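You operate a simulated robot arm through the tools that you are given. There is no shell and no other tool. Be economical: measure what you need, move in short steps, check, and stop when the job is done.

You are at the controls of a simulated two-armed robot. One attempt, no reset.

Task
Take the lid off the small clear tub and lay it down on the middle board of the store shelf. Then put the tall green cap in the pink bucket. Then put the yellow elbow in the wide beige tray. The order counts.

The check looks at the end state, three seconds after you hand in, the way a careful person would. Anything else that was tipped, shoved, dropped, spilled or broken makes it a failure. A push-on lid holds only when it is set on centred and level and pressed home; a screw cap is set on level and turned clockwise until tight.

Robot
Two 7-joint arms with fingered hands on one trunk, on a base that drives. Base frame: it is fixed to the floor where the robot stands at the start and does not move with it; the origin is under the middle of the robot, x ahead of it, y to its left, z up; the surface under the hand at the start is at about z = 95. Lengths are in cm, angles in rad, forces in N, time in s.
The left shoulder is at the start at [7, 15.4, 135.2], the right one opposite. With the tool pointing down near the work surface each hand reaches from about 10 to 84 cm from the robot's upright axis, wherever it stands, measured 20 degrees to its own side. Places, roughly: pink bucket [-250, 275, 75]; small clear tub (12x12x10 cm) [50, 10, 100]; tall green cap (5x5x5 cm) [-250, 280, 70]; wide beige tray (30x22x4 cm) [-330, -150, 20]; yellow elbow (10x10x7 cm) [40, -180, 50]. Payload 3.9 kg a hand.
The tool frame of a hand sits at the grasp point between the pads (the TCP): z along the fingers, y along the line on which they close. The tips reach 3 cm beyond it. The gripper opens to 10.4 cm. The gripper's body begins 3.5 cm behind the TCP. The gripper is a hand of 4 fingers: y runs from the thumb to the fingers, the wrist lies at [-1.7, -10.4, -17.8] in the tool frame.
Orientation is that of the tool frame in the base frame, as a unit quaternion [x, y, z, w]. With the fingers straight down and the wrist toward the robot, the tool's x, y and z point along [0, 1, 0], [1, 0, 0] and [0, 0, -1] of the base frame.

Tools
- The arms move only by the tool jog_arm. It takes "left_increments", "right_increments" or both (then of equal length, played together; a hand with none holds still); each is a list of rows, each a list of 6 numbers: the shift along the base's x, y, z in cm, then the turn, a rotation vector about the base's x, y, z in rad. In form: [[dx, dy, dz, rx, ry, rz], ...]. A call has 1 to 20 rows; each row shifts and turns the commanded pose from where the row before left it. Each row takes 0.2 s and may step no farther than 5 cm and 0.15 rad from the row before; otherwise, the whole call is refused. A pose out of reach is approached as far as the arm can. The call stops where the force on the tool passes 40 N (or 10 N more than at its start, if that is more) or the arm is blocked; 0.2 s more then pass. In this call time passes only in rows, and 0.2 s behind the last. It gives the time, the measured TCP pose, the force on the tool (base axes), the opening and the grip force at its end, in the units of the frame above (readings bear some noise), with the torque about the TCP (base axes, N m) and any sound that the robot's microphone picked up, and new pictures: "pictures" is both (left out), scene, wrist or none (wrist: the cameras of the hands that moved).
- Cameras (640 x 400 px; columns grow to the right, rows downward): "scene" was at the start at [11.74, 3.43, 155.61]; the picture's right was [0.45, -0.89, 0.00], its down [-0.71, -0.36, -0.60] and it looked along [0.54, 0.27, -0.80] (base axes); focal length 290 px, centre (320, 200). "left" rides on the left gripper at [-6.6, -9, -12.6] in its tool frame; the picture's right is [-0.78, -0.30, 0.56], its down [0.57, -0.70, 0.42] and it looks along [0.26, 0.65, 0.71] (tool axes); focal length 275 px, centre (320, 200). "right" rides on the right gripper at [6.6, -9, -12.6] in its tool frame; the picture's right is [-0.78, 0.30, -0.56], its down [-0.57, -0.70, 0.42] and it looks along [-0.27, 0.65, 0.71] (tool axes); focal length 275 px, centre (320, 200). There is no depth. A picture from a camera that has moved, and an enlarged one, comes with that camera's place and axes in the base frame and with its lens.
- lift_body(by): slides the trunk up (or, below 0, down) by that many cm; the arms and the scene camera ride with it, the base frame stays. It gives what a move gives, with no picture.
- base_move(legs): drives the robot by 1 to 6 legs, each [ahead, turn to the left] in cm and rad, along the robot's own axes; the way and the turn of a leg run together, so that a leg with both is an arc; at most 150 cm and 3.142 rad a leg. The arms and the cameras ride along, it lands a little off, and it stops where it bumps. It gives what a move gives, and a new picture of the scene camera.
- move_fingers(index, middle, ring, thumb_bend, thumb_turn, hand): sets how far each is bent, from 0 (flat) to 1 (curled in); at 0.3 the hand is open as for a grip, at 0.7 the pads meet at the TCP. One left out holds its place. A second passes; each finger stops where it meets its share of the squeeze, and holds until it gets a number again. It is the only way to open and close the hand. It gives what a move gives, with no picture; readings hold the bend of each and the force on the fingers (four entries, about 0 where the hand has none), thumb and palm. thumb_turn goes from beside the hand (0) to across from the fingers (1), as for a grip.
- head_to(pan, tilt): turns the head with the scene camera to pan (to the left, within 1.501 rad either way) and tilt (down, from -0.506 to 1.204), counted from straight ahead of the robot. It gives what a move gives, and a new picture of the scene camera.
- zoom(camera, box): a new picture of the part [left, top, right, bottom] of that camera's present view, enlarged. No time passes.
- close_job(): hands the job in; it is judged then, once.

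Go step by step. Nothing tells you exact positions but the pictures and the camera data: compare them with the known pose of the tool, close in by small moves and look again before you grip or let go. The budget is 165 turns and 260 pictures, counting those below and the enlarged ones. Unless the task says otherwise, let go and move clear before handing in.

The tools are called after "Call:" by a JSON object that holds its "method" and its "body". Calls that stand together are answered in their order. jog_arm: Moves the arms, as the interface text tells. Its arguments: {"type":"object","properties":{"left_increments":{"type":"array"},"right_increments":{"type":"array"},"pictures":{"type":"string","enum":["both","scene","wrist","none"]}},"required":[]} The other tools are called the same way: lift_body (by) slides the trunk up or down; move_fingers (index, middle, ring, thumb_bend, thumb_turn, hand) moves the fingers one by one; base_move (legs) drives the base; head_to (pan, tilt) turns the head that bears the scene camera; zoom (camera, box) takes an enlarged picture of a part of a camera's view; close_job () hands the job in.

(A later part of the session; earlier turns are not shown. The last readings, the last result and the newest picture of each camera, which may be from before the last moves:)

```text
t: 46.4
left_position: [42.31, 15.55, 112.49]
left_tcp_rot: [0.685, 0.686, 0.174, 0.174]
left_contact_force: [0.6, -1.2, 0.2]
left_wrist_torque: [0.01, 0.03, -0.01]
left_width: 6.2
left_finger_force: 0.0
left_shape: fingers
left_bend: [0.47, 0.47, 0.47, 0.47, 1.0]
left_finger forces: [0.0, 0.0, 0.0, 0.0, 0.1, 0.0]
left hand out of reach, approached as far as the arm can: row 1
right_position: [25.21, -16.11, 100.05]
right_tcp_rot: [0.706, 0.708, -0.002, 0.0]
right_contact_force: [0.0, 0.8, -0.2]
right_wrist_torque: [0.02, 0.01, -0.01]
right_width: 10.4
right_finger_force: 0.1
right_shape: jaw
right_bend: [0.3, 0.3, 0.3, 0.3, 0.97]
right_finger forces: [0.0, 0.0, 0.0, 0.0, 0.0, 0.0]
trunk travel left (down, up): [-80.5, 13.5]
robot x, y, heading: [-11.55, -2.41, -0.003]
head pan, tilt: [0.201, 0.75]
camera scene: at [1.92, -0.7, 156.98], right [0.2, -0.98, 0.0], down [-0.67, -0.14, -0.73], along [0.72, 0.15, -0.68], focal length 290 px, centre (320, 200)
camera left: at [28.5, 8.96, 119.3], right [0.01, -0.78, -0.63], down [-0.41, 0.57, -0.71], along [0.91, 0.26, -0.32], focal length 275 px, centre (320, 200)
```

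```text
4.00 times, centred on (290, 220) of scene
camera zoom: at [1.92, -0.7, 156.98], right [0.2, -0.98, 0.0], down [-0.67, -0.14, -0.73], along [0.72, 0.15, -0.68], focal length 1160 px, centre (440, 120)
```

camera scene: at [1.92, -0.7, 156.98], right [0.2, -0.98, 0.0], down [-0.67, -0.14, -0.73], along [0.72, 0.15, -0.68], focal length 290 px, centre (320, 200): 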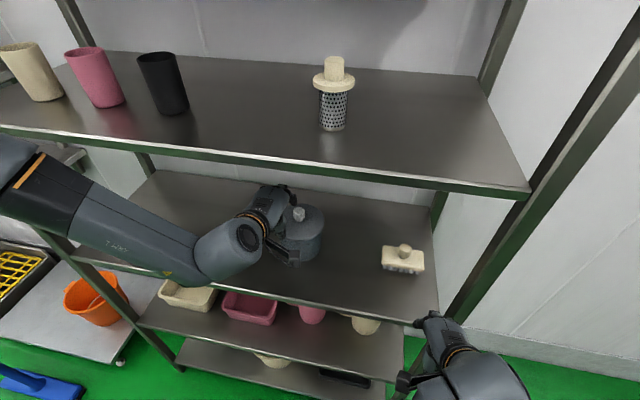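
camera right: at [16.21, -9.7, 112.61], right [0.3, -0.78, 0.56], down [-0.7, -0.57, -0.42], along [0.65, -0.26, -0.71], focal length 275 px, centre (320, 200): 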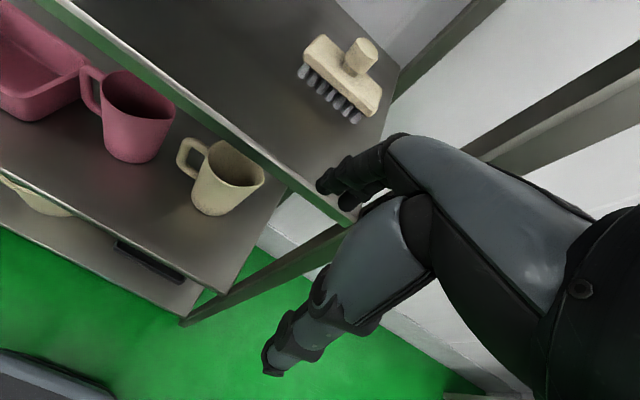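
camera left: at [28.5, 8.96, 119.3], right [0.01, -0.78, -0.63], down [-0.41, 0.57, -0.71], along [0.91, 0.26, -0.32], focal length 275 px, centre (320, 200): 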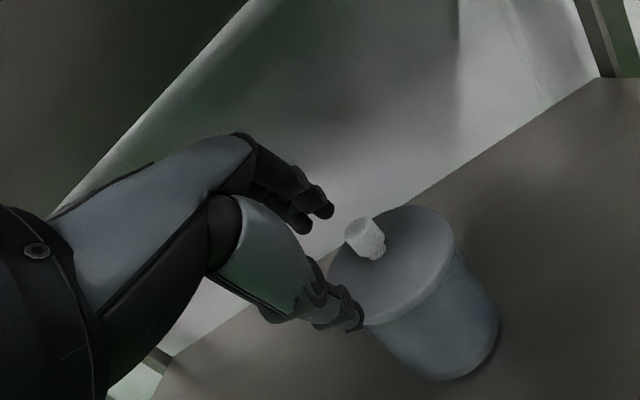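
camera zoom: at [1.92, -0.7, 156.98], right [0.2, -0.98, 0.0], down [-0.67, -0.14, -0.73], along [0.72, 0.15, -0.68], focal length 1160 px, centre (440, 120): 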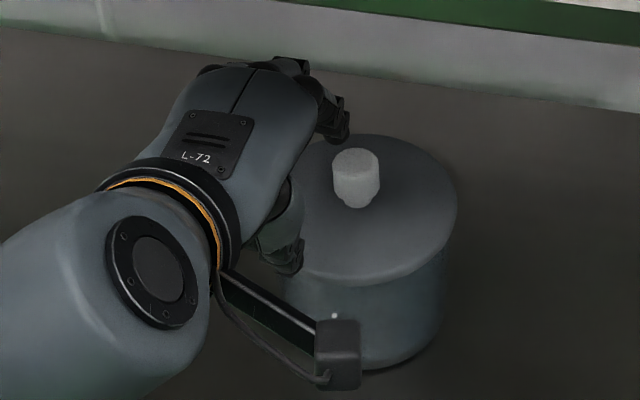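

The knob is about 4 cm ahead and 2 cm right of the grip point. I'll go over it slightly higher, then lower onto it.

Call:
{"method": "jog_arm", "body": {"left_increments": [[0, -1.0, 1.0, 0, 0, 0], [2, -0.9, 0, 0, 0, 0], [1.9, 0, 0, 0, 0, 0], [0, 0, -1.2, 0, 0, 0]], "pictures": "both"}}

Call:
{"method": "zoom", "body": {"camera": "scene", "box": [210, 170, 370, 270]}}

Call:
{"method": "zoom", "body": {"camera": "left", "box": [220, 140, 420, 340]}}

```text
t: 47.4
left_position: [44.94, 15.26, 114.13]
left_tcp_rot: [0.686, 0.685, 0.174, 0.175]
left_contact_force: [-0.1, -0.3, -0.5]
left_wrist_torque: [0.0, -0.02, 0.01]
left_width: 6.16
left_finger_force: 0.0
left_shape: fingers
left_bend: [0.47, 0.47, 0.47, 0.47, 1.0]
left_finger forces: [0.0, 0.0, 0.1, 0.1, 0.0, 0.0]
left hand out of reach, approached as far as the arm can: row 2, 3, 4
right_position: [25.13, -16.15, 100.05]
right_tcp_rot: [0.707, 0.707, -0.001, 0.0]
right_contact_force: [-0.4, -1.2, -0.2]
right_wrist_torque: [0.04, -0.01, 0.01]
right_width: 10.38
right_finger_force: 0.0
right_shape: jaw
right_bend: [0.3, 0.3, 0.3, 0.3, 0.97]
right_finger forces: [0.0, 0.1, 0.0, 0.1, 0.0, 0.0]
trunk travel left (down, up): [-80.5, 13.5]
robot x, y, heading: [-11.08, -2.49, 0.001]
head pan, tilt: [0.201, 0.75]
camera scene: at [1.82, -0.72, 156.99], right [0.2, -0.98, 0.0], down [-0.67, -0.14, -0.73], along [0.72, 0.15, -0.68], focal length 290 px, centre (320, 200)
camera left: at [31.16, 8.72, 120.96], right [0.01, -0.78, -0.63], down [-0.41, 0.57, -0.71], along [0.91, 0.26, -0.32], focal length 275 px, centre (320, 200)
```

scene: 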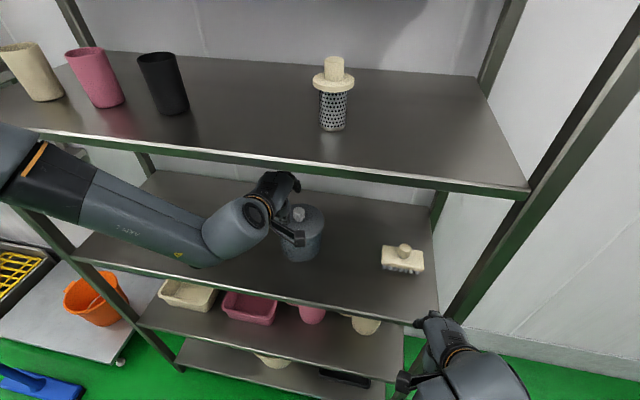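
left: 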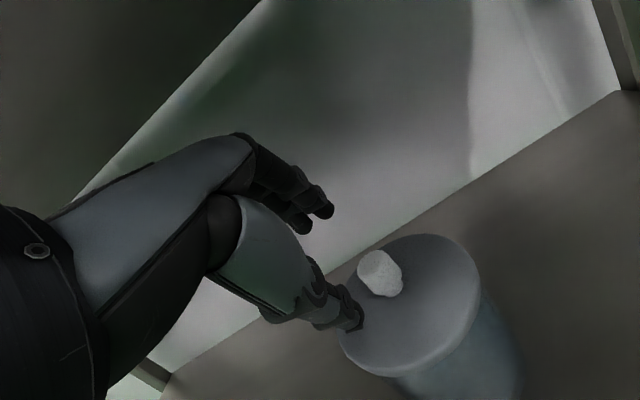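

```text
4.00 times, centred on (290, 220) of scene
camera zoom: at [1.82, -0.72, 156.99], right [0.2, -0.98, 0.0], down [-0.67, -0.14, -0.73], along [0.72, 0.15, -0.68], focal length 1160 px, centre (440, 120)
```

zoom: 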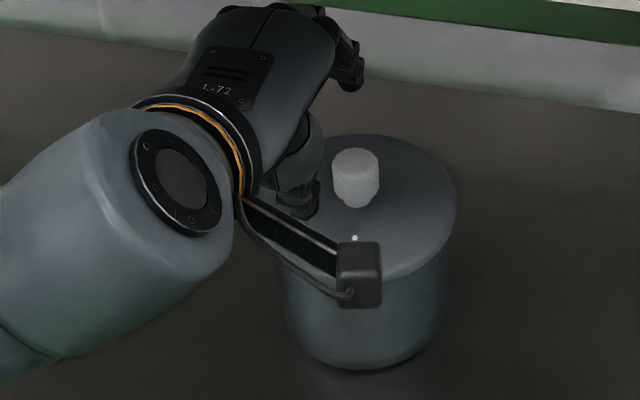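

```text
2.00 times, centred on (320, 240) of left
camera zoom: at [31.16, 8.72, 120.96], right [0.01, -0.78, -0.63], down [-0.41, 0.57, -0.71], along [0.91, 0.26, -0.32], focal length 551 px, centre (320, 120)
```

zoom: 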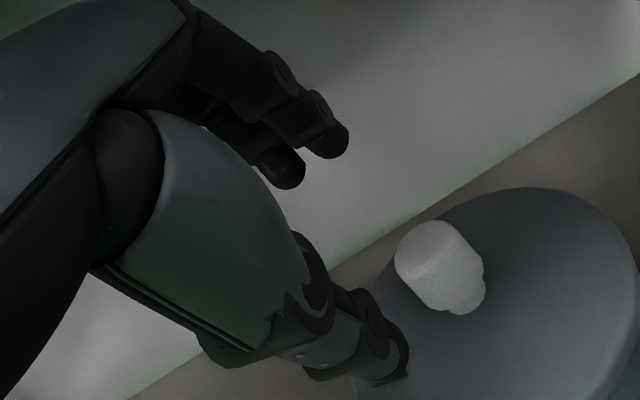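

The arm runs out near the tub because it is too folded. I'll back off a bit and turn slightly right so the tub lies more to the left arm's side.

Call:
{"method": "base_move", "body": {"legs": [[-14, 0], [0, -0.15]]}}

Call:
{"method": "jog_arm", "body": {"left_increments": [[0, 2.5, 0, 0, 0, 0.07], [0, 2.5, 0, 0, 0, 0.07]], "pictures": "wrist"}}

```text
t: 49.4
left_position: [33.09, 6.59, 114.14]
left_tcp_rot: [0.735, 0.631, 0.161, 0.188]
left_contact_force: [-0.1, 0.2, -0.2]
left_wrist_torque: [0.01, -0.01, -0.03]
left_width: 6.17
left_finger_force: 0.1
left_shape: fingers
left_bend: [0.47, 0.47, 0.47, 0.47, 1.0]
left_finger forces: [0.1, 0.1, 0.0, 0.1, 0.0, 0.0]
right_position: [8.91, -21.5, 100.1]
right_tcp_rot: [0.758, 0.653, -0.002, 0.0]
right_contact_force: [-0.1, 0.3, -0.4]
right_wrist_torque: [0.01, 0.0, -0.01]
right_width: 10.36
right_finger_force: 0.2
right_shape: jaw
right_bend: [0.3, 0.3, 0.3, 0.3, 0.97]
right_finger forces: [0.0, 0.0, 0.0, 0.0, 0.1, 0.1]
trunk travel left (down, up): [-80.5, 13.5]
robot x, y, heading: [-25.19, -2.48, -0.147]
head pan, tilt: [0.201, 0.75]
camera scene: at [-11.93, -2.59, 156.98], right [0.05, -1.0, 0.0], down [-0.68, -0.04, -0.73], along [0.73, 0.04, -0.68], focal length 290 px, centre (320, 200)
```

scene: 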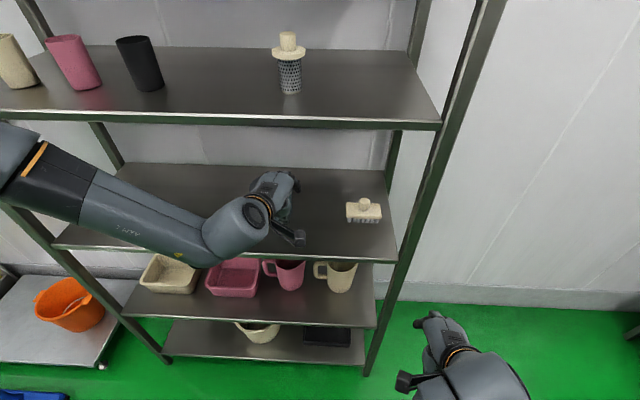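

```text
t: 50.0
left_position: [33.15, 11.62, 114.09]
left_tcp_rot: [0.688, 0.682, 0.173, 0.177]
left_contact_force: [-0.4, 0.5, 0.5]
left_wrist_torque: [-0.02, -0.01, -0.03]
left_width: 6.19
left_finger_force: 0.0
left_shape: fingers
left_bend: [0.47, 0.47, 0.47, 0.47, 1.0]
left_finger forces: [0.0, 0.0, 0.0, 0.0, 0.0, 0.0]
right_position: [8.79, -21.52, 100.07]
right_tcp_rot: [0.759, 0.652, -0.001, 0.0]
right_contact_force: [0.5, -0.1, -0.3]
right_wrist_torque: [-0.05, 0.04, 0.0]
right_width: 10.36
right_finger_force: 0.0
right_shape: jaw
right_bend: [0.3, 0.3, 0.3, 0.3, 0.97]
right_finger forces: [0.0, 0.0, 0.1, 0.1, 0.0, 0.1]
trunk travel left (down, up): [-80.5, 13.5]
robot x, y, heading: [-25.19, -2.43, -0.151]
head pan, tilt: [0.201, 0.75]
camera left: at [19.24, 5.29, 120.93], right [0.0, -0.78, -0.63], down [-0.41, 0.58, -0.71], along [0.91, 0.25, -0.32], focal length 275 px, centre (320, 200)
```

left: 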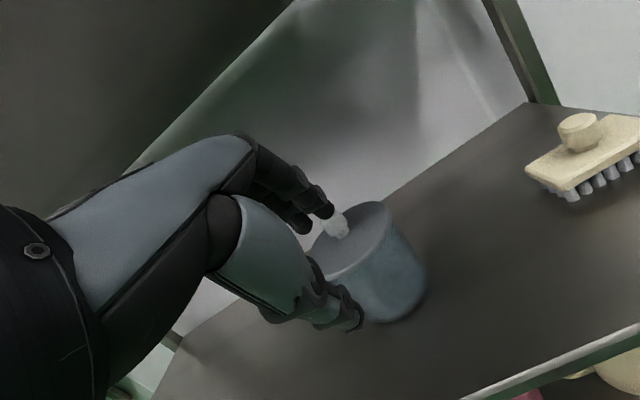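

Reach is good now. Moving ahead over the tub at z≈113.6.

Call:
{"method": "jog_arm", "body": {"left_increments": [[4, 0.7, 0, 0, 0, 0], [4, 0.7, -0.4, 0, 0, 0], [2, 0, 0, 0, 0, 0]], "pictures": "both"}}

Call:
{"method": "zoom", "body": {"camera": "left", "box": [220, 140, 420, 340]}}

```text
t: 50.8
left_position: [41.86, 13.85, 115.28]
left_tcp_rot: [0.69, 0.681, 0.173, 0.176]
left_contact_force: [-0.1, -0.3, -0.4]
left_wrist_torque: [-0.01, -0.02, -0.02]
left_width: 6.15
left_finger_force: 0.1
left_shape: fingers
left_bend: [0.47, 0.47, 0.47, 0.47, 1.0]
left_finger forces: [0.0, 0.1, 0.0, 0.0, 0.0, 0.0]
left hand out of reach, approached as far as the arm can: row 2, 3
right_position: [8.69, -21.67, 99.99]
right_tcp_rot: [0.758, 0.652, 0.0, 0.001]
right_contact_force: [0.0, 0.2, 0.2]
right_wrist_torque: [0.01, 0.0, 0.01]
right_width: 10.36
right_finger_force: 0.2
right_shape: jaw
right_bend: [0.3, 0.3, 0.3, 0.3, 0.97]
right_finger forces: [0.0, 0.1, 0.0, 0.0, 0.0, 0.0]
trunk travel left (down, up): [-80.5, 13.5]
robot x, y, heading: [-25.64, -2.56, -0.143]
head pan, tilt: [0.201, 0.75]
camera scene: at [-12.08, -2.78, 156.99], right [0.05, -1.0, 0.0], down [-0.68, -0.03, -0.73], along [0.73, 0.04, -0.68], focal length 290 px, centre (320, 200)
camera left: at [27.95, 7.64, 122.07], right [0.0, -0.78, -0.63], down [-0.41, 0.58, -0.71], along [0.91, 0.25, -0.32], focal length 275 px, centre (320, 200)
```

scene: 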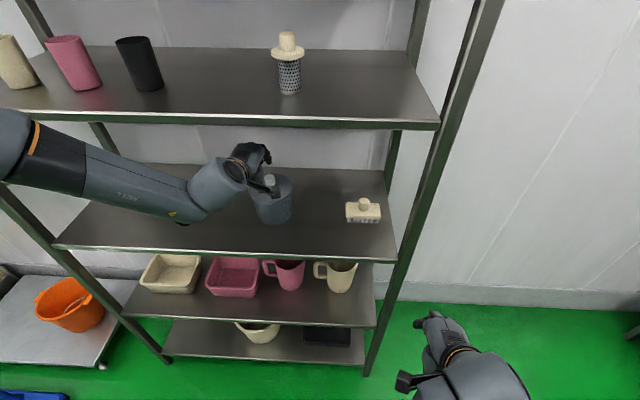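
left: 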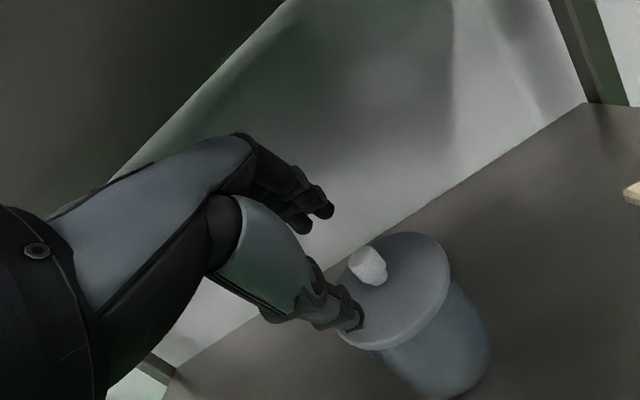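

```text
2.00 times, centred on (320, 240) of left
camera zoom: at [27.95, 7.64, 122.07], right [0.0, -0.78, -0.63], down [-0.41, 0.58, -0.71], along [0.91, 0.25, -0.32], focal length 551 px, centre (320, 120)
```

zoom: 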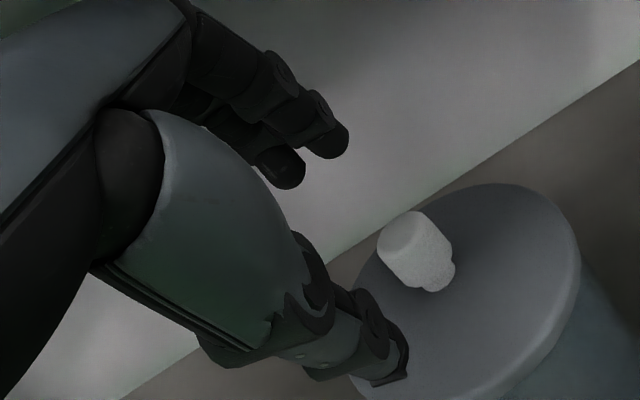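

The wrist seems to be at its limit pointing straight ahead. The knob is round, so I'll yaw the hand to the right in line with the forearm.

Call:
{"method": "jog_arm", "body": {"left_increments": [[-0.5, 0, 0, 0, 0, -0.15], [0, 0, 0, 0, 0, -0.15], [0, 0, 0, 0, 0, -0.15], [0, 0, 0, 0, 0, -0.15]], "pictures": "both"}}

```text
t: 51.8
left_position: [35.33, 9.41, 118.0]
left_tcp_rot: [0.855, 0.457, 0.124, 0.212]
left_contact_force: [0.5, -0.1, 0.2]
left_wrist_torque: [-0.04, -0.05, 0.02]
left_width: 6.17
left_finger_force: 0.0
left_shape: fingers
left_bend: [0.47, 0.47, 0.47, 0.47, 1.0]
left_finger forces: [0.0, 0.1, 0.0, 0.0, 0.0, 0.0]
left hand out of reach, approached as far as the arm can: row 3, 4
right_position: [8.57, -21.58, 99.97]
right_tcp_rot: [0.758, 0.652, -0.001, 0.0]
right_contact_force: [-0.2, -1.2, 0.2]
right_wrist_torque: [-0.01, -0.01, 0.02]
right_width: 10.37
right_finger_force: 0.1
right_shape: jaw
right_bend: [0.3, 0.3, 0.3, 0.3, 0.97]
right_finger forces: [0.1, 0.0, 0.1, 0.1, 0.0, 0.0]
trunk travel left (down, up): [-80.5, 13.5]
robot x, y, heading: [-25.54, -2.78, -0.153]
head pan, tilt: [0.201, 0.75]
camera scene: at [-12.27, -2.74, 157.01], right [0.05, -1.0, 0.0], down [-0.68, -0.03, -0.73], along [0.73, 0.04, -0.68], focal length 290 px, centre (320, 200)
camera left: at [19.98, 11.62, 124.74], right [-0.42, -0.64, -0.65], down [-0.02, 0.72, -0.7], along [0.91, -0.28, -0.31], focal length 275 px, centre (320, 200)
```

scene: 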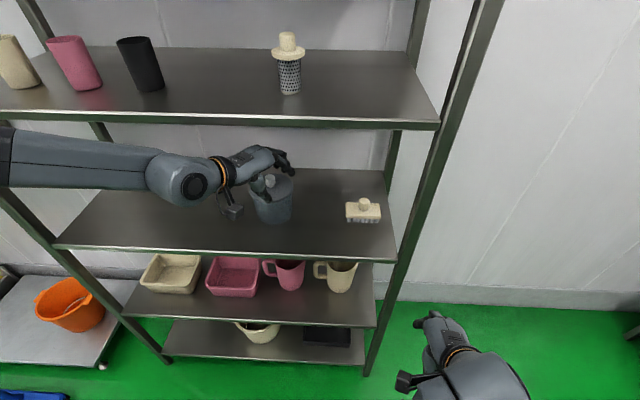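
left: 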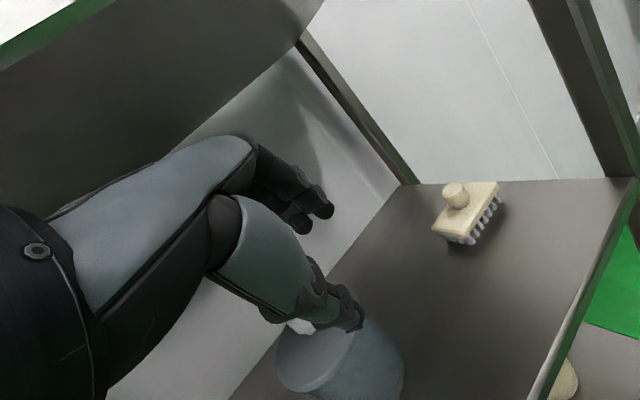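

That was worse; the arm is too high relative to the shoulder. I'll withdraw the hand from the shelf, undo the yaw, and raise the trunk.

Call:
{"method": "jog_arm", "body": {"left_increments": [[-4, 0, -1, 0, 0, 0], [-4, 0, -1, 0, 0, 0], [-3, 1, -1, 0, 0, 0.15], [-2, 2, -1, 0, 0, 0.15], [0, 2, -1, 0, 0, 0.15]], "pictures": "none"}}

Call:
{"method": "base_move", "body": {"legs": [[-10, 0]]}}

Call:
{"method": "lift_body", "body": {"by": 13}}

```text
t: 53.0
left_position: [22.28, 14.37, 112.94]
left_tcp_rot: [0.738, 0.628, 0.159, 0.187]
left_contact_force: [0.9, 0.2, 0.2]
left_wrist_torque: [0.0, -0.03, -0.04]
left_width: 6.17
left_finger_force: 0.0
left_shape: fingers
left_bend: [0.47, 0.47, 0.47, 0.47, 1.0]
left_finger forces: [0.0, 0.0, 0.0, 0.0, 0.0, 0.0]
right_position: [8.83, -21.63, 100.05]
right_tcp_rot: [0.759, 0.651, 0.0, -0.001]
right_contact_force: [0.0, -0.3, 0.1]
right_wrist_torque: [0.0, -0.01, -0.02]
right_width: 10.36
right_finger_force: 0.0
right_shape: jaw
right_bend: [0.3, 0.3, 0.3, 0.3, 0.97]
right_finger forces: [0.0, 0.0, 0.0, 0.0, 0.0, 0.0]
trunk travel left (down, up): [-80.5, 13.5]
robot x, y, heading: [-25.0, -2.11, -0.154]
head pan, tilt: [0.201, 0.75]
```

```text
t: 54.1
left_position: [13.09, 15.84, 112.86]
left_tcp_rot: [0.738, 0.628, 0.159, 0.188]
left_contact_force: [0.6, 0.1, -0.8]
left_wrist_torque: [-0.04, 0.01, 0.0]
left_width: 6.19
left_finger_force: 0.0
left_shape: fingers
left_bend: [0.47, 0.47, 0.47, 0.47, 1.0]
left_finger forces: [0.0, 0.0, 0.0, 0.1, 0.0, 0.1]
right_position: [-0.57, -20.13, 99.91]
right_tcp_rot: [0.758, 0.652, -0.001, -0.001]
right_contact_force: [1.7, -0.9, 0.4]
right_wrist_torque: [0.02, 0.0, 0.0]
right_width: 10.38
right_finger_force: 0.1
right_shape: jaw
right_bend: [0.3, 0.3, 0.3, 0.3, 0.97]
right_finger forces: [0.0, 0.0, 0.1, 0.0, 0.0, 0.0]
trunk travel left (down, up): [-80.5, 13.5]
robot x, y, heading: [-34.6, -1.02, -0.15]
head pan, tilt: [0.201, 0.75]
camera scene: at [-21.28, -1.35, 156.96], right [0.05, -1.0, 0.0], down [-0.68, -0.03, -0.73], along [0.73, 0.04, -0.68], focal length 290 px, centre (320, 200)
```

scene: 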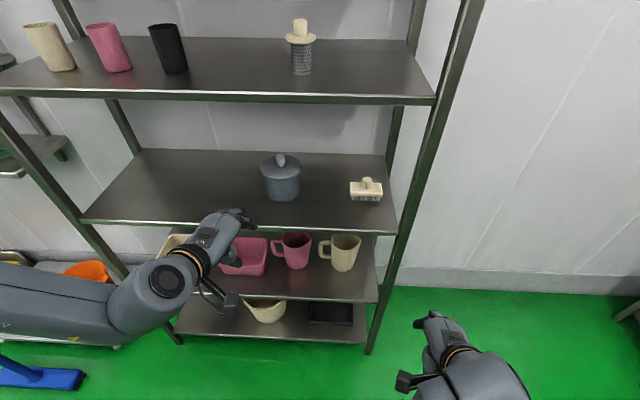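

```text
t: 55.7
left_position: [12.93, 15.95, 125.89]
left_tcp_rot: [0.738, 0.628, 0.16, 0.188]
left_contact_force: [0.5, -0.3, -0.2]
left_wrist_torque: [-0.02, 0.0, 0.0]
left_width: 6.18
left_finger_force: 0.1
left_shape: fingers
left_bend: [0.47, 0.47, 0.47, 0.47, 1.0]
left_finger forces: [0.1, 0.0, 0.1, 0.1, 0.0, 0.0]
right_position: [-0.78, -20.14, 113.08]
right_tcp_rot: [0.758, 0.652, -0.001, -0.002]
right_contact_force: [0.1, 0.0, -0.3]
right_wrist_torque: [-0.01, 0.0, 0.01]
right_width: 10.35
right_finger_force: 0.0
right_shape: jaw
right_bend: [0.3, 0.3, 0.3, 0.3, 0.97]
right_finger forces: [0.0, 0.1, 0.0, 0.1, 0.1, 0.1]
trunk travel left (down, up): [-93.5, 0.5]
robot x, y, heading: [-34.95, -0.99, -0.149]
head pan, tilt: [0.201, 0.75]
```

The knob is at about [47, 13.6, 108]. Lowering the hand to z≈114, then driving in a little.

Call:
{"method": "jog_arm", "body": {"left_increments": [[1, 0, -4, 0, 0, 0.08], [1, 0, -4, 0, 0, 0.08], [1, 0, -4, 0, 0, 0]], "pictures": "none"}}

Call:
{"method": "base_move", "body": {"legs": [[15, 0]]}}

Call:
{"method": "jog_arm", "body": {"left_increments": [[3, 0, 0, 0, 0, 0], [4, 0, 0, 0, 0, 0], [4, 0, 0, 0, 0, 0]], "pictures": "wrist"}}

```text
t: 56.5
left_position: [15.19, 18.93, 119.3]
left_tcp_rot: [0.684, 0.686, 0.174, 0.178]
left_contact_force: [0.0, 0.4, 0.3]
left_wrist_torque: [0.01, -0.01, -0.02]
left_width: 6.14
left_finger_force: 0.1
left_shape: fingers
left_bend: [0.47, 0.47, 0.47, 0.47, 1.0]
left_finger forces: [0.0, 0.0, 0.0, 0.0, 0.0, 0.1]
left hand out of reach, approached as far as the arm can: row 2, 3
right_position: [-0.85, -19.89, 113.07]
right_tcp_rot: [0.758, 0.653, -0.001, 0.001]
right_contact_force: [0.2, 0.2, -0.2]
right_wrist_torque: [-0.03, -0.02, -0.03]
right_width: 10.34
right_finger_force: 0.0
right_shape: jaw
right_bend: [0.3, 0.3, 0.3, 0.3, 0.97]
right_finger forces: [0.0, 0.0, 0.0, 0.1, 0.0, 0.0]
trunk travel left (down, up): [-93.5, 0.5]
robot x, y, heading: [-34.93, -1.27, -0.153]
head pan, tilt: [0.201, 0.75]
```

```text
t: 57.9
left_position: [29.71, 16.64, 119.42]
left_tcp_rot: [0.686, 0.684, 0.174, 0.176]
left_contact_force: [-0.2, 0.0, -0.1]
left_wrist_torque: [0.01, 0.01, 0.01]
left_width: 6.18
left_finger_force: 0.1
left_shape: fingers
left_bend: [0.47, 0.47, 0.47, 0.47, 1.0]
left_finger forces: [0.0, 0.0, 0.0, 0.0, 0.0, 0.1]
right_position: [13.49, -22.31, 113.16]
right_tcp_rot: [0.759, 0.652, -0.001, 0.001]
right_contact_force: [-0.3, 0.8, 0.5]
right_wrist_torque: [-0.01, -0.03, 0.0]
right_width: 10.36
right_finger_force: 0.0
right_shape: jaw
right_bend: [0.3, 0.3, 0.3, 0.3, 0.97]
right_finger forces: [0.1, 0.0, 0.1, 0.0, 0.0, 0.0]
trunk travel left (down, up): [-93.5, 0.5]
robot x, y, heading: [-20.01, -3.2, -0.151]
head pan, tilt: [0.201, 0.75]
camera scene: at [-7.4, -3.4, 170.02], right [0.05, -1.0, 0.0], down [-0.68, -0.03, -0.73], along [0.73, 0.04, -0.68], focal length 290 px, centre (320, 200)
```

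scene: 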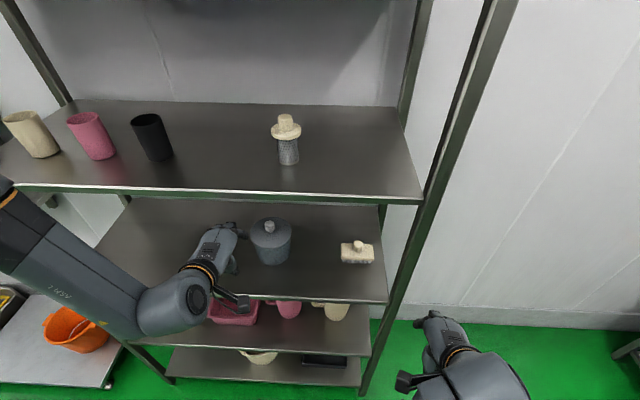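

```text
t: 58.7
left_position: [40.41, 17.56, 121.55]
left_tcp_rot: [0.686, 0.685, 0.174, 0.174]
left_contact_force: [0.4, -0.2, -0.3]
left_wrist_torque: [-0.01, 0.01, 0.0]
left_width: 6.16
left_finger_force: 0.0
left_shape: fingers
left_bend: [0.47, 0.47, 0.47, 0.47, 1.0]
left_finger forces: [0.1, 0.1, 0.0, 0.1, 0.1, 0.1]
left hand out of reach, approached as far as the arm can: row 1, 2, 3
right_position: [13.9, -22.39, 112.88]
right_tcp_rot: [0.758, 0.652, -0.001, -0.002]
right_contact_force: [-0.1, 0.2, 0.0]
right_wrist_torque: [-0.02, -0.02, 0.01]
right_width: 10.39
right_finger_force: 0.1
right_shape: jaw
right_bend: [0.3, 0.3, 0.3, 0.3, 0.97]
right_finger forces: [0.0, 0.1, 0.0, 0.0, 0.1, 0.1]
trunk travel left (down, up): [-93.5, 0.5]
robot x, y, heading: [-20.55, -3.23, -0.151]
head pan, tilt: [0.201, 0.75]
camera left: at [26.65, 11.09, 128.3], right [0.0, -0.78, -0.63], down [-0.41, 0.57, -0.71], along [0.91, 0.26, -0.32], focal length 275 px, centre (320, 200)
```

left: 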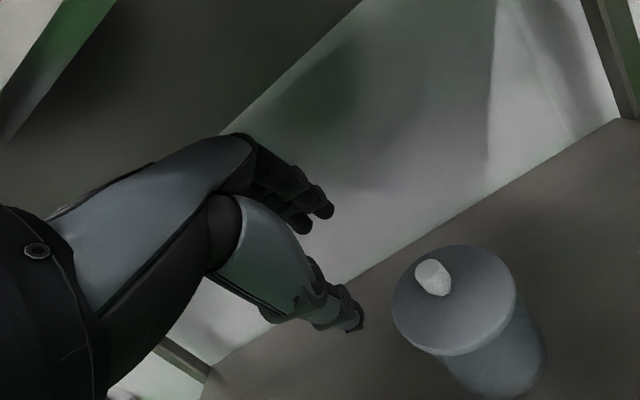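

Raising the trunk made it worse, so I'll do the opposite: pull the hand out, lower the trunk about 30 cm, and reach in level.

Call:
{"method": "jog_arm", "body": {"left_increments": [[-4, 0, -1, 0, 0, 0], [-4, 0, -1, 0, 0, 0], [-4, 0, 0, 0, 0, 0], [-2, 0, 0, 0, 0, 0]], "pictures": "none"}}

Call:
{"method": "base_move", "body": {"legs": [[-14, 0]]}}

Call:
{"method": "lift_body", "body": {"by": -30}}

Call:
{"method": "jog_arm", "body": {"left_increments": [[0, 0, 4, 0, 0, 0], [0, 0, 4, 0, 0, 0], [0, 0, 4, 0, 0, 0], [1, 0, 4, 0, 0, 0], [1, 0, 4, 0, 0, 0]], "pictures": "scene"}}

```text
t: 59.7
left_position: [26.08, 17.65, 119.39]
left_tcp_rot: [0.686, 0.684, 0.173, 0.176]
left_contact_force: [0.2, 0.0, -0.9]
left_wrist_torque: [0.01, -0.01, -0.01]
left_width: 6.19
left_finger_force: 0.1
left_shape: fingers
left_bend: [0.47, 0.47, 0.47, 0.47, 1.0]
left_finger forces: [0.0, 0.0, 0.0, 0.1, 0.1, 0.0]
right_position: [13.68, -22.34, 113.06]
right_tcp_rot: [0.758, 0.652, 0.0, 0.0]
right_contact_force: [0.5, -0.1, -0.5]
right_wrist_torque: [-0.03, -0.01, 0.0]
right_width: 10.36
right_finger_force: 0.0
right_shape: jaw
right_bend: [0.3, 0.3, 0.3, 0.3, 0.97]
right_finger forces: [0.0, 0.0, 0.1, 0.1, 0.0, 0.1]
trunk travel left (down, up): [-93.5, 0.5]
robot x, y, heading: [-20.73, -3.52, -0.153]
head pan, tilt: [0.201, 0.75]
```

```text
t: 61.0
left_position: [12.35, 19.85, 119.35]
left_tcp_rot: [0.687, 0.684, 0.173, 0.174]
left_contact_force: [-0.6, -0.5, 1.5]
left_wrist_torque: [0.01, 0.02, 0.03]
left_width: 6.15
left_finger_force: 0.0
left_shape: fingers
left_bend: [0.47, 0.47, 0.47, 0.47, 1.0]
left_finger forces: [0.0, 0.1, 0.0, 0.0, 0.1, 0.0]
right_position: [0.03, -20.42, 112.79]
right_tcp_rot: [0.759, 0.652, -0.002, -0.001]
right_contact_force: [-0.4, 0.0, 0.3]
right_wrist_torque: [0.01, 0.01, 0.02]
right_width: 10.39
right_finger_force: 0.0
right_shape: jaw
right_bend: [0.3, 0.3, 0.3, 0.3, 0.97]
right_finger forces: [0.1, 0.0, 0.0, 0.0, 0.0, 0.1]
trunk travel left (down, up): [-93.5, 0.5]
robot x, y, heading: [-33.94, -1.0, -0.151]
head pan, tilt: [0.201, 0.75]
camera scene: at [-20.59, -1.47, 169.95], right [0.05, -1.0, 0.0], down [-0.68, -0.03, -0.73], along [0.73, 0.04, -0.68], focal length 290 px, centre (320, 200)
```

scene: 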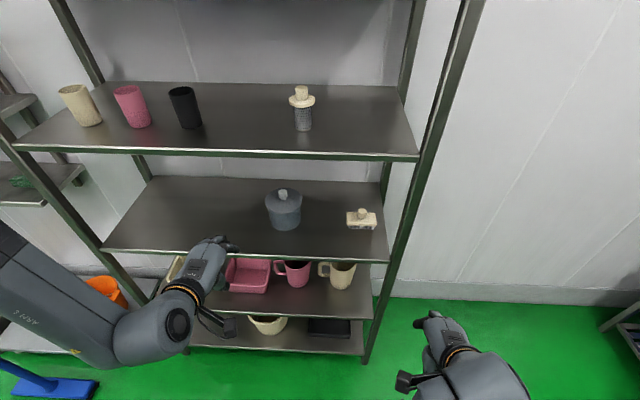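

```text
t: 64.0
left_position: [12.12, 19.64, 89.37]
left_tcp_rot: [0.687, 0.684, 0.173, 0.175]
left_contact_force: [0.8, -0.1, 0.2]
left_wrist_torque: [0.0, -0.01, -0.02]
left_width: 6.16
left_finger_force: 0.1
left_shape: fingers
left_bend: [0.47, 0.47, 0.47, 0.47, 1.0]
left_finger forces: [0.1, 0.0, 0.0, 0.0, 0.0, 0.0]
right_position: [-0.25, -20.27, 83.0]
right_tcp_rot: [0.758, 0.652, -0.001, -0.001]
right_contact_force: [-0.1, 0.9, -0.4]
right_wrist_torque: [-0.04, 0.0, 0.04]
right_width: 10.36
right_finger_force: 0.2
right_shape: jaw
right_bend: [0.3, 0.3, 0.3, 0.3, 0.97]
right_finger forces: [0.0, 0.1, 0.0, 0.0, 0.0, 0.0]
trunk travel left (down, up): [-63.5, 30.5]
robot x, y, heading: [-34.35, -1.06, -0.151]
head pan, tilt: [0.201, 0.75]
```

```text
t: 65.2
left_position: [18.24, 20.59, 106.16]
left_tcp_rot: [0.686, 0.684, 0.174, 0.175]
left_contact_force: [0.6, -0.5, -0.2]
left_wrist_torque: [0.0, 0.0, 0.02]
left_width: 6.17
left_finger_force: 0.0
left_shape: fingers
left_bend: [0.47, 0.47, 0.47, 0.47, 1.0]
left_finger forces: [0.0, 0.0, 0.0, 0.1, 0.1, 0.1]
left hand out of reach, approached as far as the arm can: row 2, 3, 4, 5
right_position: [-0.11, -20.39, 82.99]
right_tcp_rot: [0.759, 0.652, 0.0, 0.0]
right_contact_force: [-0.6, 0.2, -0.4]
right_wrist_torque: [0.04, 0.02, 0.03]
right_width: 10.38
right_finger_force: 0.1
right_shape: jaw
right_bend: [0.3, 0.3, 0.3, 0.3, 0.97]
right_finger forces: [0.0, 0.0, 0.0, 0.0, 0.0, 0.0]
trunk travel left (down, up): [-63.5, 30.5]
robot x, y, heading: [-34.68, -0.81, -0.149]
head pan, tilt: [0.201, 0.75]
camera scene: at [-20.95, -1.49, 139.98], right [0.05, -1.0, 0.0], down [-0.68, -0.03, -0.73], along [0.73, 0.04, -0.68], focal length 290 px, centre (320, 200)
```

scene: 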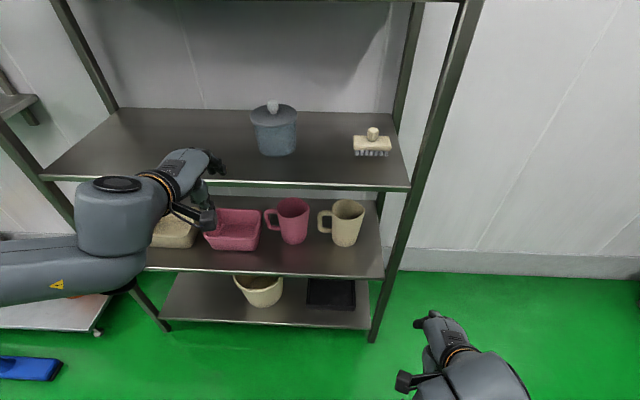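

The hand is only too close to the body now. I'll drive in so that the far reach is used and see whether the tilted pose works at this trunk height.

Call:
{"method": "jog_arm", "body": {"left_increments": [[4, -1, 1.5, 0, 0, 0], [4, -1, 1.5, 0, 0, 0], [2, -1, 1.5, 0, 0, 0], [0, -1, 1.5, 0, 0, 0]], "pictures": "wrist"}}

```text
t: 66.2
left_position: [28.47, 16.49, 112.24]
left_tcp_rot: [0.687, 0.684, 0.174, 0.175]
left_contact_force: [0.6, -0.2, 0.2]
left_wrist_torque: [0.0, 0.02, 0.01]
left_width: 6.16
left_finger_force: 0.1
left_shape: fingers
left_bend: [0.47, 0.47, 0.47, 0.47, 1.0]
left_finger forces: [0.0, 0.0, 0.0, 0.0, 0.0, 0.0]
right_position: [-0.28, -20.32, 83.13]
right_tcp_rot: [0.759, 0.652, 0.0, -0.001]
right_contact_force: [0.9, -1.6, -0.5]
right_wrist_torque: [0.02, -0.05, -0.01]
right_width: 10.37
right_finger_force: 0.0
right_shape: jaw
right_bend: [0.3, 0.3, 0.3, 0.3, 0.97]
right_finger forces: [0.1, 0.1, 0.2, 0.1, 0.1, 0.0]
trunk travel left (down, up): [-63.5, 30.5]
robot x, y, heading: [-34.63, -1.03, -0.152]
head pan, tilt: [0.201, 0.75]
camera left: at [14.59, 10.01, 119.02], right [0.0, -0.78, -0.63], down [-0.41, 0.57, -0.71], along [0.91, 0.26, -0.32], focal length 275 px, centre (320, 200)
```

left: 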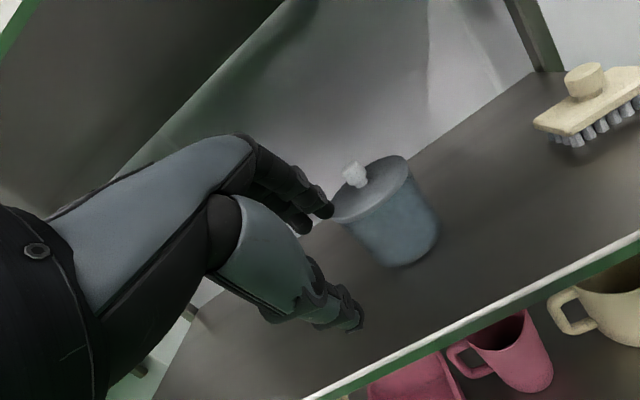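

No reach trouble now. Continuing forward, a bit above the knob.

Call:
{"method": "jog_arm", "body": {"left_increments": [[4, -1, 0.5, 0, 0, 0], [4, -1, 0.5, 0, 0, 0], [4, -0.5, 0.3, 0, 0, 0], [2, -0.5, 0, 0, 0, 0]], "pictures": "both"}}

Call:
{"method": "zoom", "body": {"camera": "scene", "box": [200, 60, 360, 160]}}

```text
t: 67.2
left_position: [42.05, 13.77, 113.57]
left_tcp_rot: [0.686, 0.685, 0.173, 0.174]
left_contact_force: [-0.6, -1.2, 0.5]
left_wrist_torque: [-0.04, 0.01, 0.04]
left_width: 6.15
left_finger_force: 0.1
left_shape: fingers
left_bend: [0.47, 0.47, 0.47, 0.47, 1.0]
left_finger forces: [0.1, 0.1, 0.0, 0.0, 0.0, 0.1]
left hand out of reach, approached as far as the arm can: row 4
right_position: [-0.19, -20.31, 82.98]
right_tcp_rot: [0.759, 0.651, 0.0, 0.0]
right_contact_force: [0.4, 0.0, -0.8]
right_wrist_torque: [0.03, 0.01, -0.02]
right_width: 10.39
right_finger_force: 0.1
right_shape: jaw
right_bend: [0.3, 0.3, 0.3, 0.3, 0.97]
right_finger forces: [0.0, 0.0, 0.0, 0.0, 0.0, 0.1]
trunk travel left (down, up): [-63.5, 30.5]
robot x, y, heading: [-34.47, -1.37, -0.154]
head pan, tilt: [0.201, 0.75]
camera scene: at [-20.9, -1.4, 139.97], right [0.05, -1.0, 0.0], down [-0.68, -0.03, -0.73], along [0.73, 0.04, -0.68], focal length 290 px, centre (320, 200)
camera left: at [28.13, 7.3, 120.38], right [0.0, -0.78, -0.63], down [-0.41, 0.57, -0.71], along [0.91, 0.26, -0.32], focal length 275 px, centre (320, 200)
```

scene: 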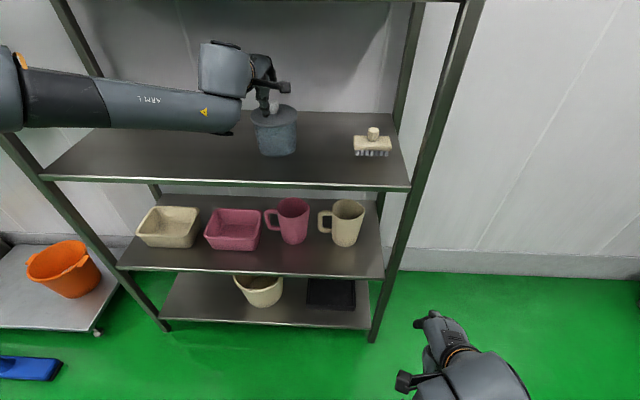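
left: 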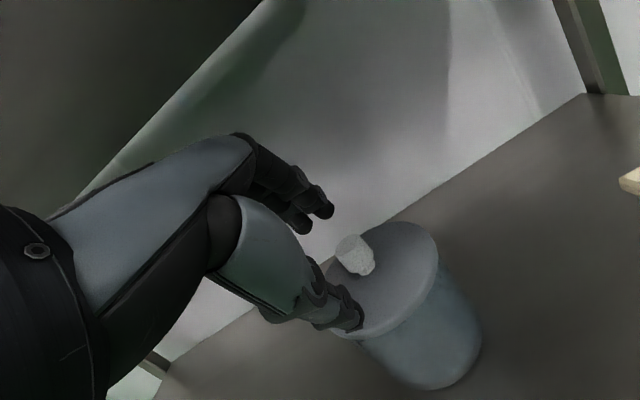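

```text
4.00 times, centred on (280, 110) of scene
camera zoom: at [-20.9, -1.4, 139.97], right [0.05, -1.0, 0.0], down [-0.68, -0.03, -0.73], along [0.73, 0.04, -0.68], focal length 1160 px, centre (480, 560)
```

zoom: 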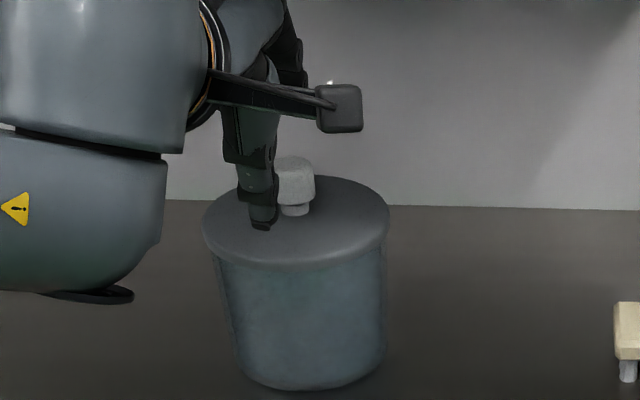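

The hand is nearly there; I'll use the base for the last 4 cm forward, then the trunk to lower.

Call:
{"method": "base_move", "body": {"legs": [[4, 0]]}}

Call:
{"method": "jog_arm", "body": {"left_increments": [[0, 0, 0, 0, 0, 0]], "pictures": "wrist"}}

```text
t: 68.1
left_position: [45.33, 13.24, 113.88]
left_tcp_rot: [0.685, 0.684, 0.175, 0.177]
left_contact_force: [-1.2, -0.6, 0.4]
left_wrist_torque: [0.0, 0.0, 0.0]
left_width: 6.18
left_finger_force: 0.0
left_shape: fingers
left_bend: [0.47, 0.47, 0.47, 0.47, 1.0]
left_finger forces: [0.0, 0.1, 0.0, 0.0, 0.1, 0.0]
right_position: [3.33, -20.88, 83.15]
right_tcp_rot: [0.758, 0.652, 0.001, 0.001]
right_contact_force: [-0.1, 0.1, 0.0]
right_wrist_torque: [0.0, -0.03, 0.0]
right_width: 10.36
right_finger_force: 0.1
right_shape: jaw
right_bend: [0.3, 0.3, 0.3, 0.3, 0.97]
right_finger forces: [0.0, 0.0, 0.0, 0.0, 0.1, 0.0]
trunk travel left (down, up): [-63.5, 30.5]
robot x, y, heading: [-30.34, -1.76, -0.144]
head pan, tilt: [0.201, 0.75]
camera scene: at [-17.57, -1.97, 140.04], right [0.05, -1.0, 0.0], down [-0.68, -0.03, -0.73], along [0.73, 0.04, -0.68], focal length 290 px, centre (320, 200)
```

scene: 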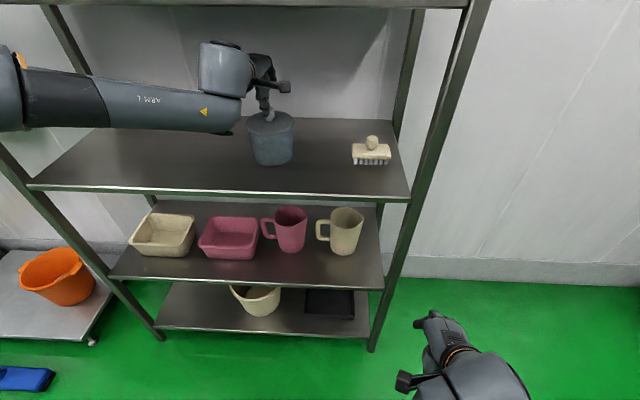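

```text
t: 68.5
left_position: [45.62, 13.08, 113.87]
left_tcp_rot: [0.686, 0.684, 0.175, 0.176]
left_contact_force: [0.1, 0.0, 0.7]
left_wrist_torque: [0.01, -0.01, 0.0]
left_width: 6.16
left_finger_force: 0.1
left_shape: fingers
left_bend: [0.47, 0.47, 0.47, 0.47, 1.0]
left_finger forces: [0.0, 0.0, 0.0, 0.0, 0.0, 0.0]
right_position: [3.49, -20.91, 83.14]
right_tcp_rot: [0.758, 0.652, -0.001, 0.0]
right_contact_force: [-0.5, 0.0, -0.7]
right_wrist_torque: [0.01, 0.01, 0.03]
right_width: 10.37
right_finger_force: 0.0
right_shape: jaw
right_bend: [0.3, 0.3, 0.3, 0.3, 0.97]
right_finger forces: [0.0, 0.1, 0.0, 0.0, 0.0, 0.0]
trunk travel left (down, up): [-63.5, 30.5]
robot x, y, heading: [-30.32, -1.65, -0.15]
head pan, tilt: [0.201, 0.75]
camera left: at [31.71, 6.73, 120.59], right [0.01, -0.78, -0.63], down [-0.41, 0.57, -0.71], along [0.91, 0.26, -0.31], focal length 275 px, centre (320, 200)
```

left: 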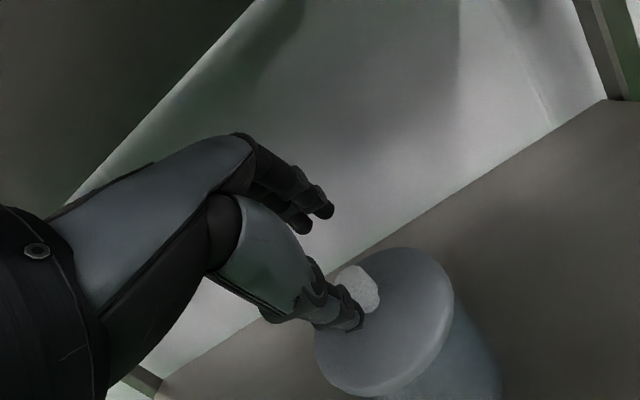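

Aligned within a centimetre; a small nudge ahead, then lower by the trunk.

Call:
{"method": "jog_arm", "body": {"left_increments": [[0.6, 0.2, 0, 0, 0, 0]], "pictures": "none"}}

Call:
{"method": "lift_body", "body": {"by": -2.6}}

Call:
{"method": "jog_arm", "body": {"left_increments": [[0, 0, 0, 0, 0, 0]], "pictures": "both"}}

Call:
{"method": "zoom", "body": {"camera": "left", "box": [220, 140, 420, 340]}}

Call:
{"method": "zoom", "body": {"camera": "scene", "box": [200, 60, 360, 160]}}

```text
t: 68.9
left_position: [46.26, 13.59, 113.6]
left_tcp_rot: [0.687, 0.684, 0.174, 0.175]
left_contact_force: [0.3, 0.3, 0.4]
left_wrist_torque: [0.02, -0.01, -0.03]
left_width: 6.13
left_finger_force: 0.0
left_shape: fingers
left_bend: [0.47, 0.47, 0.47, 0.47, 1.0]
left_finger forces: [0.1, 0.0, 0.0, 0.1, 0.2, 0.1]
left hand out of reach, approached as far as the arm can: row 1
right_position: [3.81, -20.82, 82.85]
right_tcp_rot: [0.759, 0.651, 0.0, 0.0]
right_contact_force: [0.9, -0.1, -0.2]
right_wrist_torque: [-0.02, -0.03, 0.0]
right_width: 10.39
right_finger_force: 0.0
right_shape: jaw
right_bend: [0.3, 0.3, 0.3, 0.3, 0.97]
right_finger forces: [0.0, 0.0, 0.1, 0.0, 0.0, 0.0]
trunk travel left (down, up): [-63.5, 30.5]
robot x, y, heading: [-30.39, -1.89, -0.152]
head pan, tilt: [0.201, 0.75]
```

```text
t: 69.6
left_position: [46.1, 13.66, 111.21]
left_tcp_rot: [0.687, 0.683, 0.174, 0.177]
left_contact_force: [0.2, -0.5, 0.8]
left_wrist_torque: [-0.02, 0.01, 0.01]
left_width: 6.19
left_finger_force: 0.0
left_shape: fingers
left_bend: [0.47, 0.47, 0.47, 0.47, 1.0]
left_finger forces: [0.1, 0.0, 0.0, 0.1, 0.0, 0.0]
right_position: [3.55, -20.9, 80.41]
right_tcp_rot: [0.758, 0.652, -0.001, 0.0]
right_contact_force: [0.6, 0.1, -0.4]
right_wrist_torque: [-0.03, -0.02, 0.01]
right_width: 10.38
right_finger_force: 0.1
right_shape: jaw
right_bend: [0.3, 0.3, 0.3, 0.3, 0.97]
right_finger forces: [0.0, 0.0, 0.0, 0.0, 0.0, 0.1]
trunk travel left (down, up): [-60.9, 33.1]
robot x, y, heading: [-30.45, -1.49, -0.155]
head pan, tilt: [0.201, 0.75]
```

```text
t: 70.0
left_position: [46.2, 13.56, 111.24]
left_tcp_rot: [0.687, 0.684, 0.173, 0.175]
left_contact_force: [0.4, 0.7, -0.2]
left_wrist_torque: [-0.01, -0.02, -0.01]
left_width: 6.15
left_finger_force: 0.2
left_shape: fingers
left_bend: [0.47, 0.47, 0.47, 0.47, 1.0]
left_finger forces: [0.0, 0.0, 0.0, 0.0, 0.0, 0.0]
right_position: [3.67, -20.9, 80.36]
right_tcp_rot: [0.759, 0.651, -0.001, -0.001]
right_contact_force: [-0.1, -0.4, 0.4]
right_wrist_torque: [-0.01, 0.02, 0.01]
right_width: 10.37
right_finger_force: 0.0
right_shape: jaw
right_bend: [0.3, 0.3, 0.3, 0.3, 0.97]
right_finger forces: [0.1, 0.0, 0.0, 0.1, 0.1, 0.1]
trunk travel left (down, up): [-60.9, 33.1]
robot x, y, heading: [-30.71, -1.75, -0.153]
head pan, tilt: [0.201, 0.75]
camera scene: at [-17.04, -2.01, 137.38], right [0.05, -1.0, 0.0], down [-0.68, -0.03, -0.73], along [0.73, 0.04, -0.68], focal length 290 px, centre (320, 200)
camera left: at [32.24, 7.09, 117.93], right [0.0, -0.78, -0.63], down [-0.41, 0.57, -0.71], along [0.91, 0.26, -0.32], focal length 275 px, centre (320, 200)
```

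scene: 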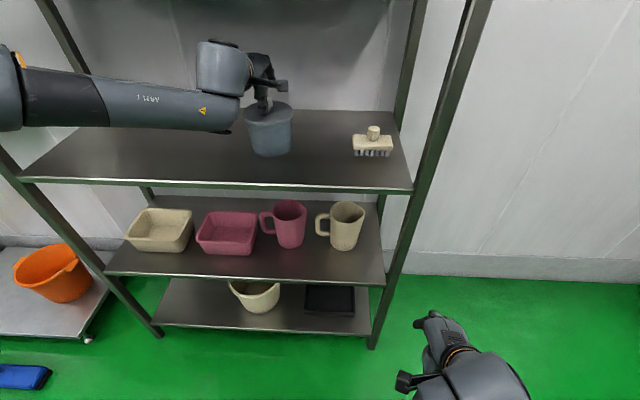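
left: 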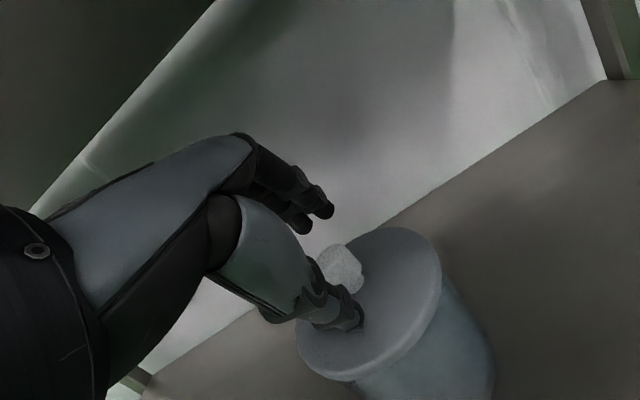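

```text
2.00 times, centred on (320, 240) of left
camera zoom: at [32.24, 7.09, 117.93], right [0.0, -0.78, -0.63], down [-0.41, 0.57, -0.71], along [0.91, 0.26, -0.32], focal length 551 px, centre (320, 120)
```

zoom: 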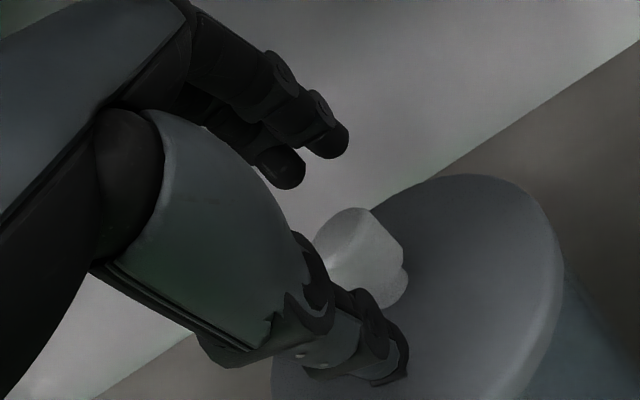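

```text
4.00 times, centred on (280, 110) of scene
camera zoom: at [-17.04, -2.01, 137.38], right [0.05, -1.0, 0.0], down [-0.68, -0.03, -0.73], along [0.73, 0.04, -0.68], focal length 1160 px, centre (480, 560)
```

zoom: 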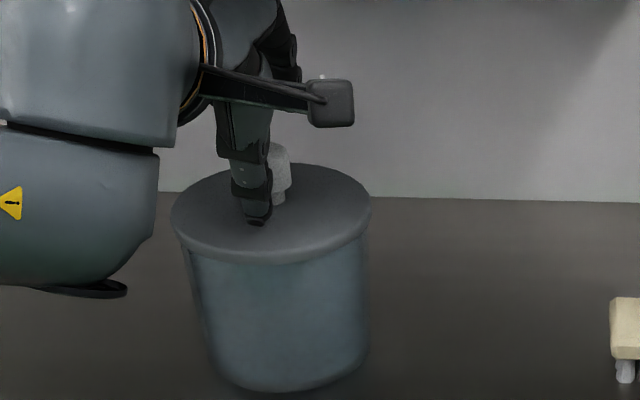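

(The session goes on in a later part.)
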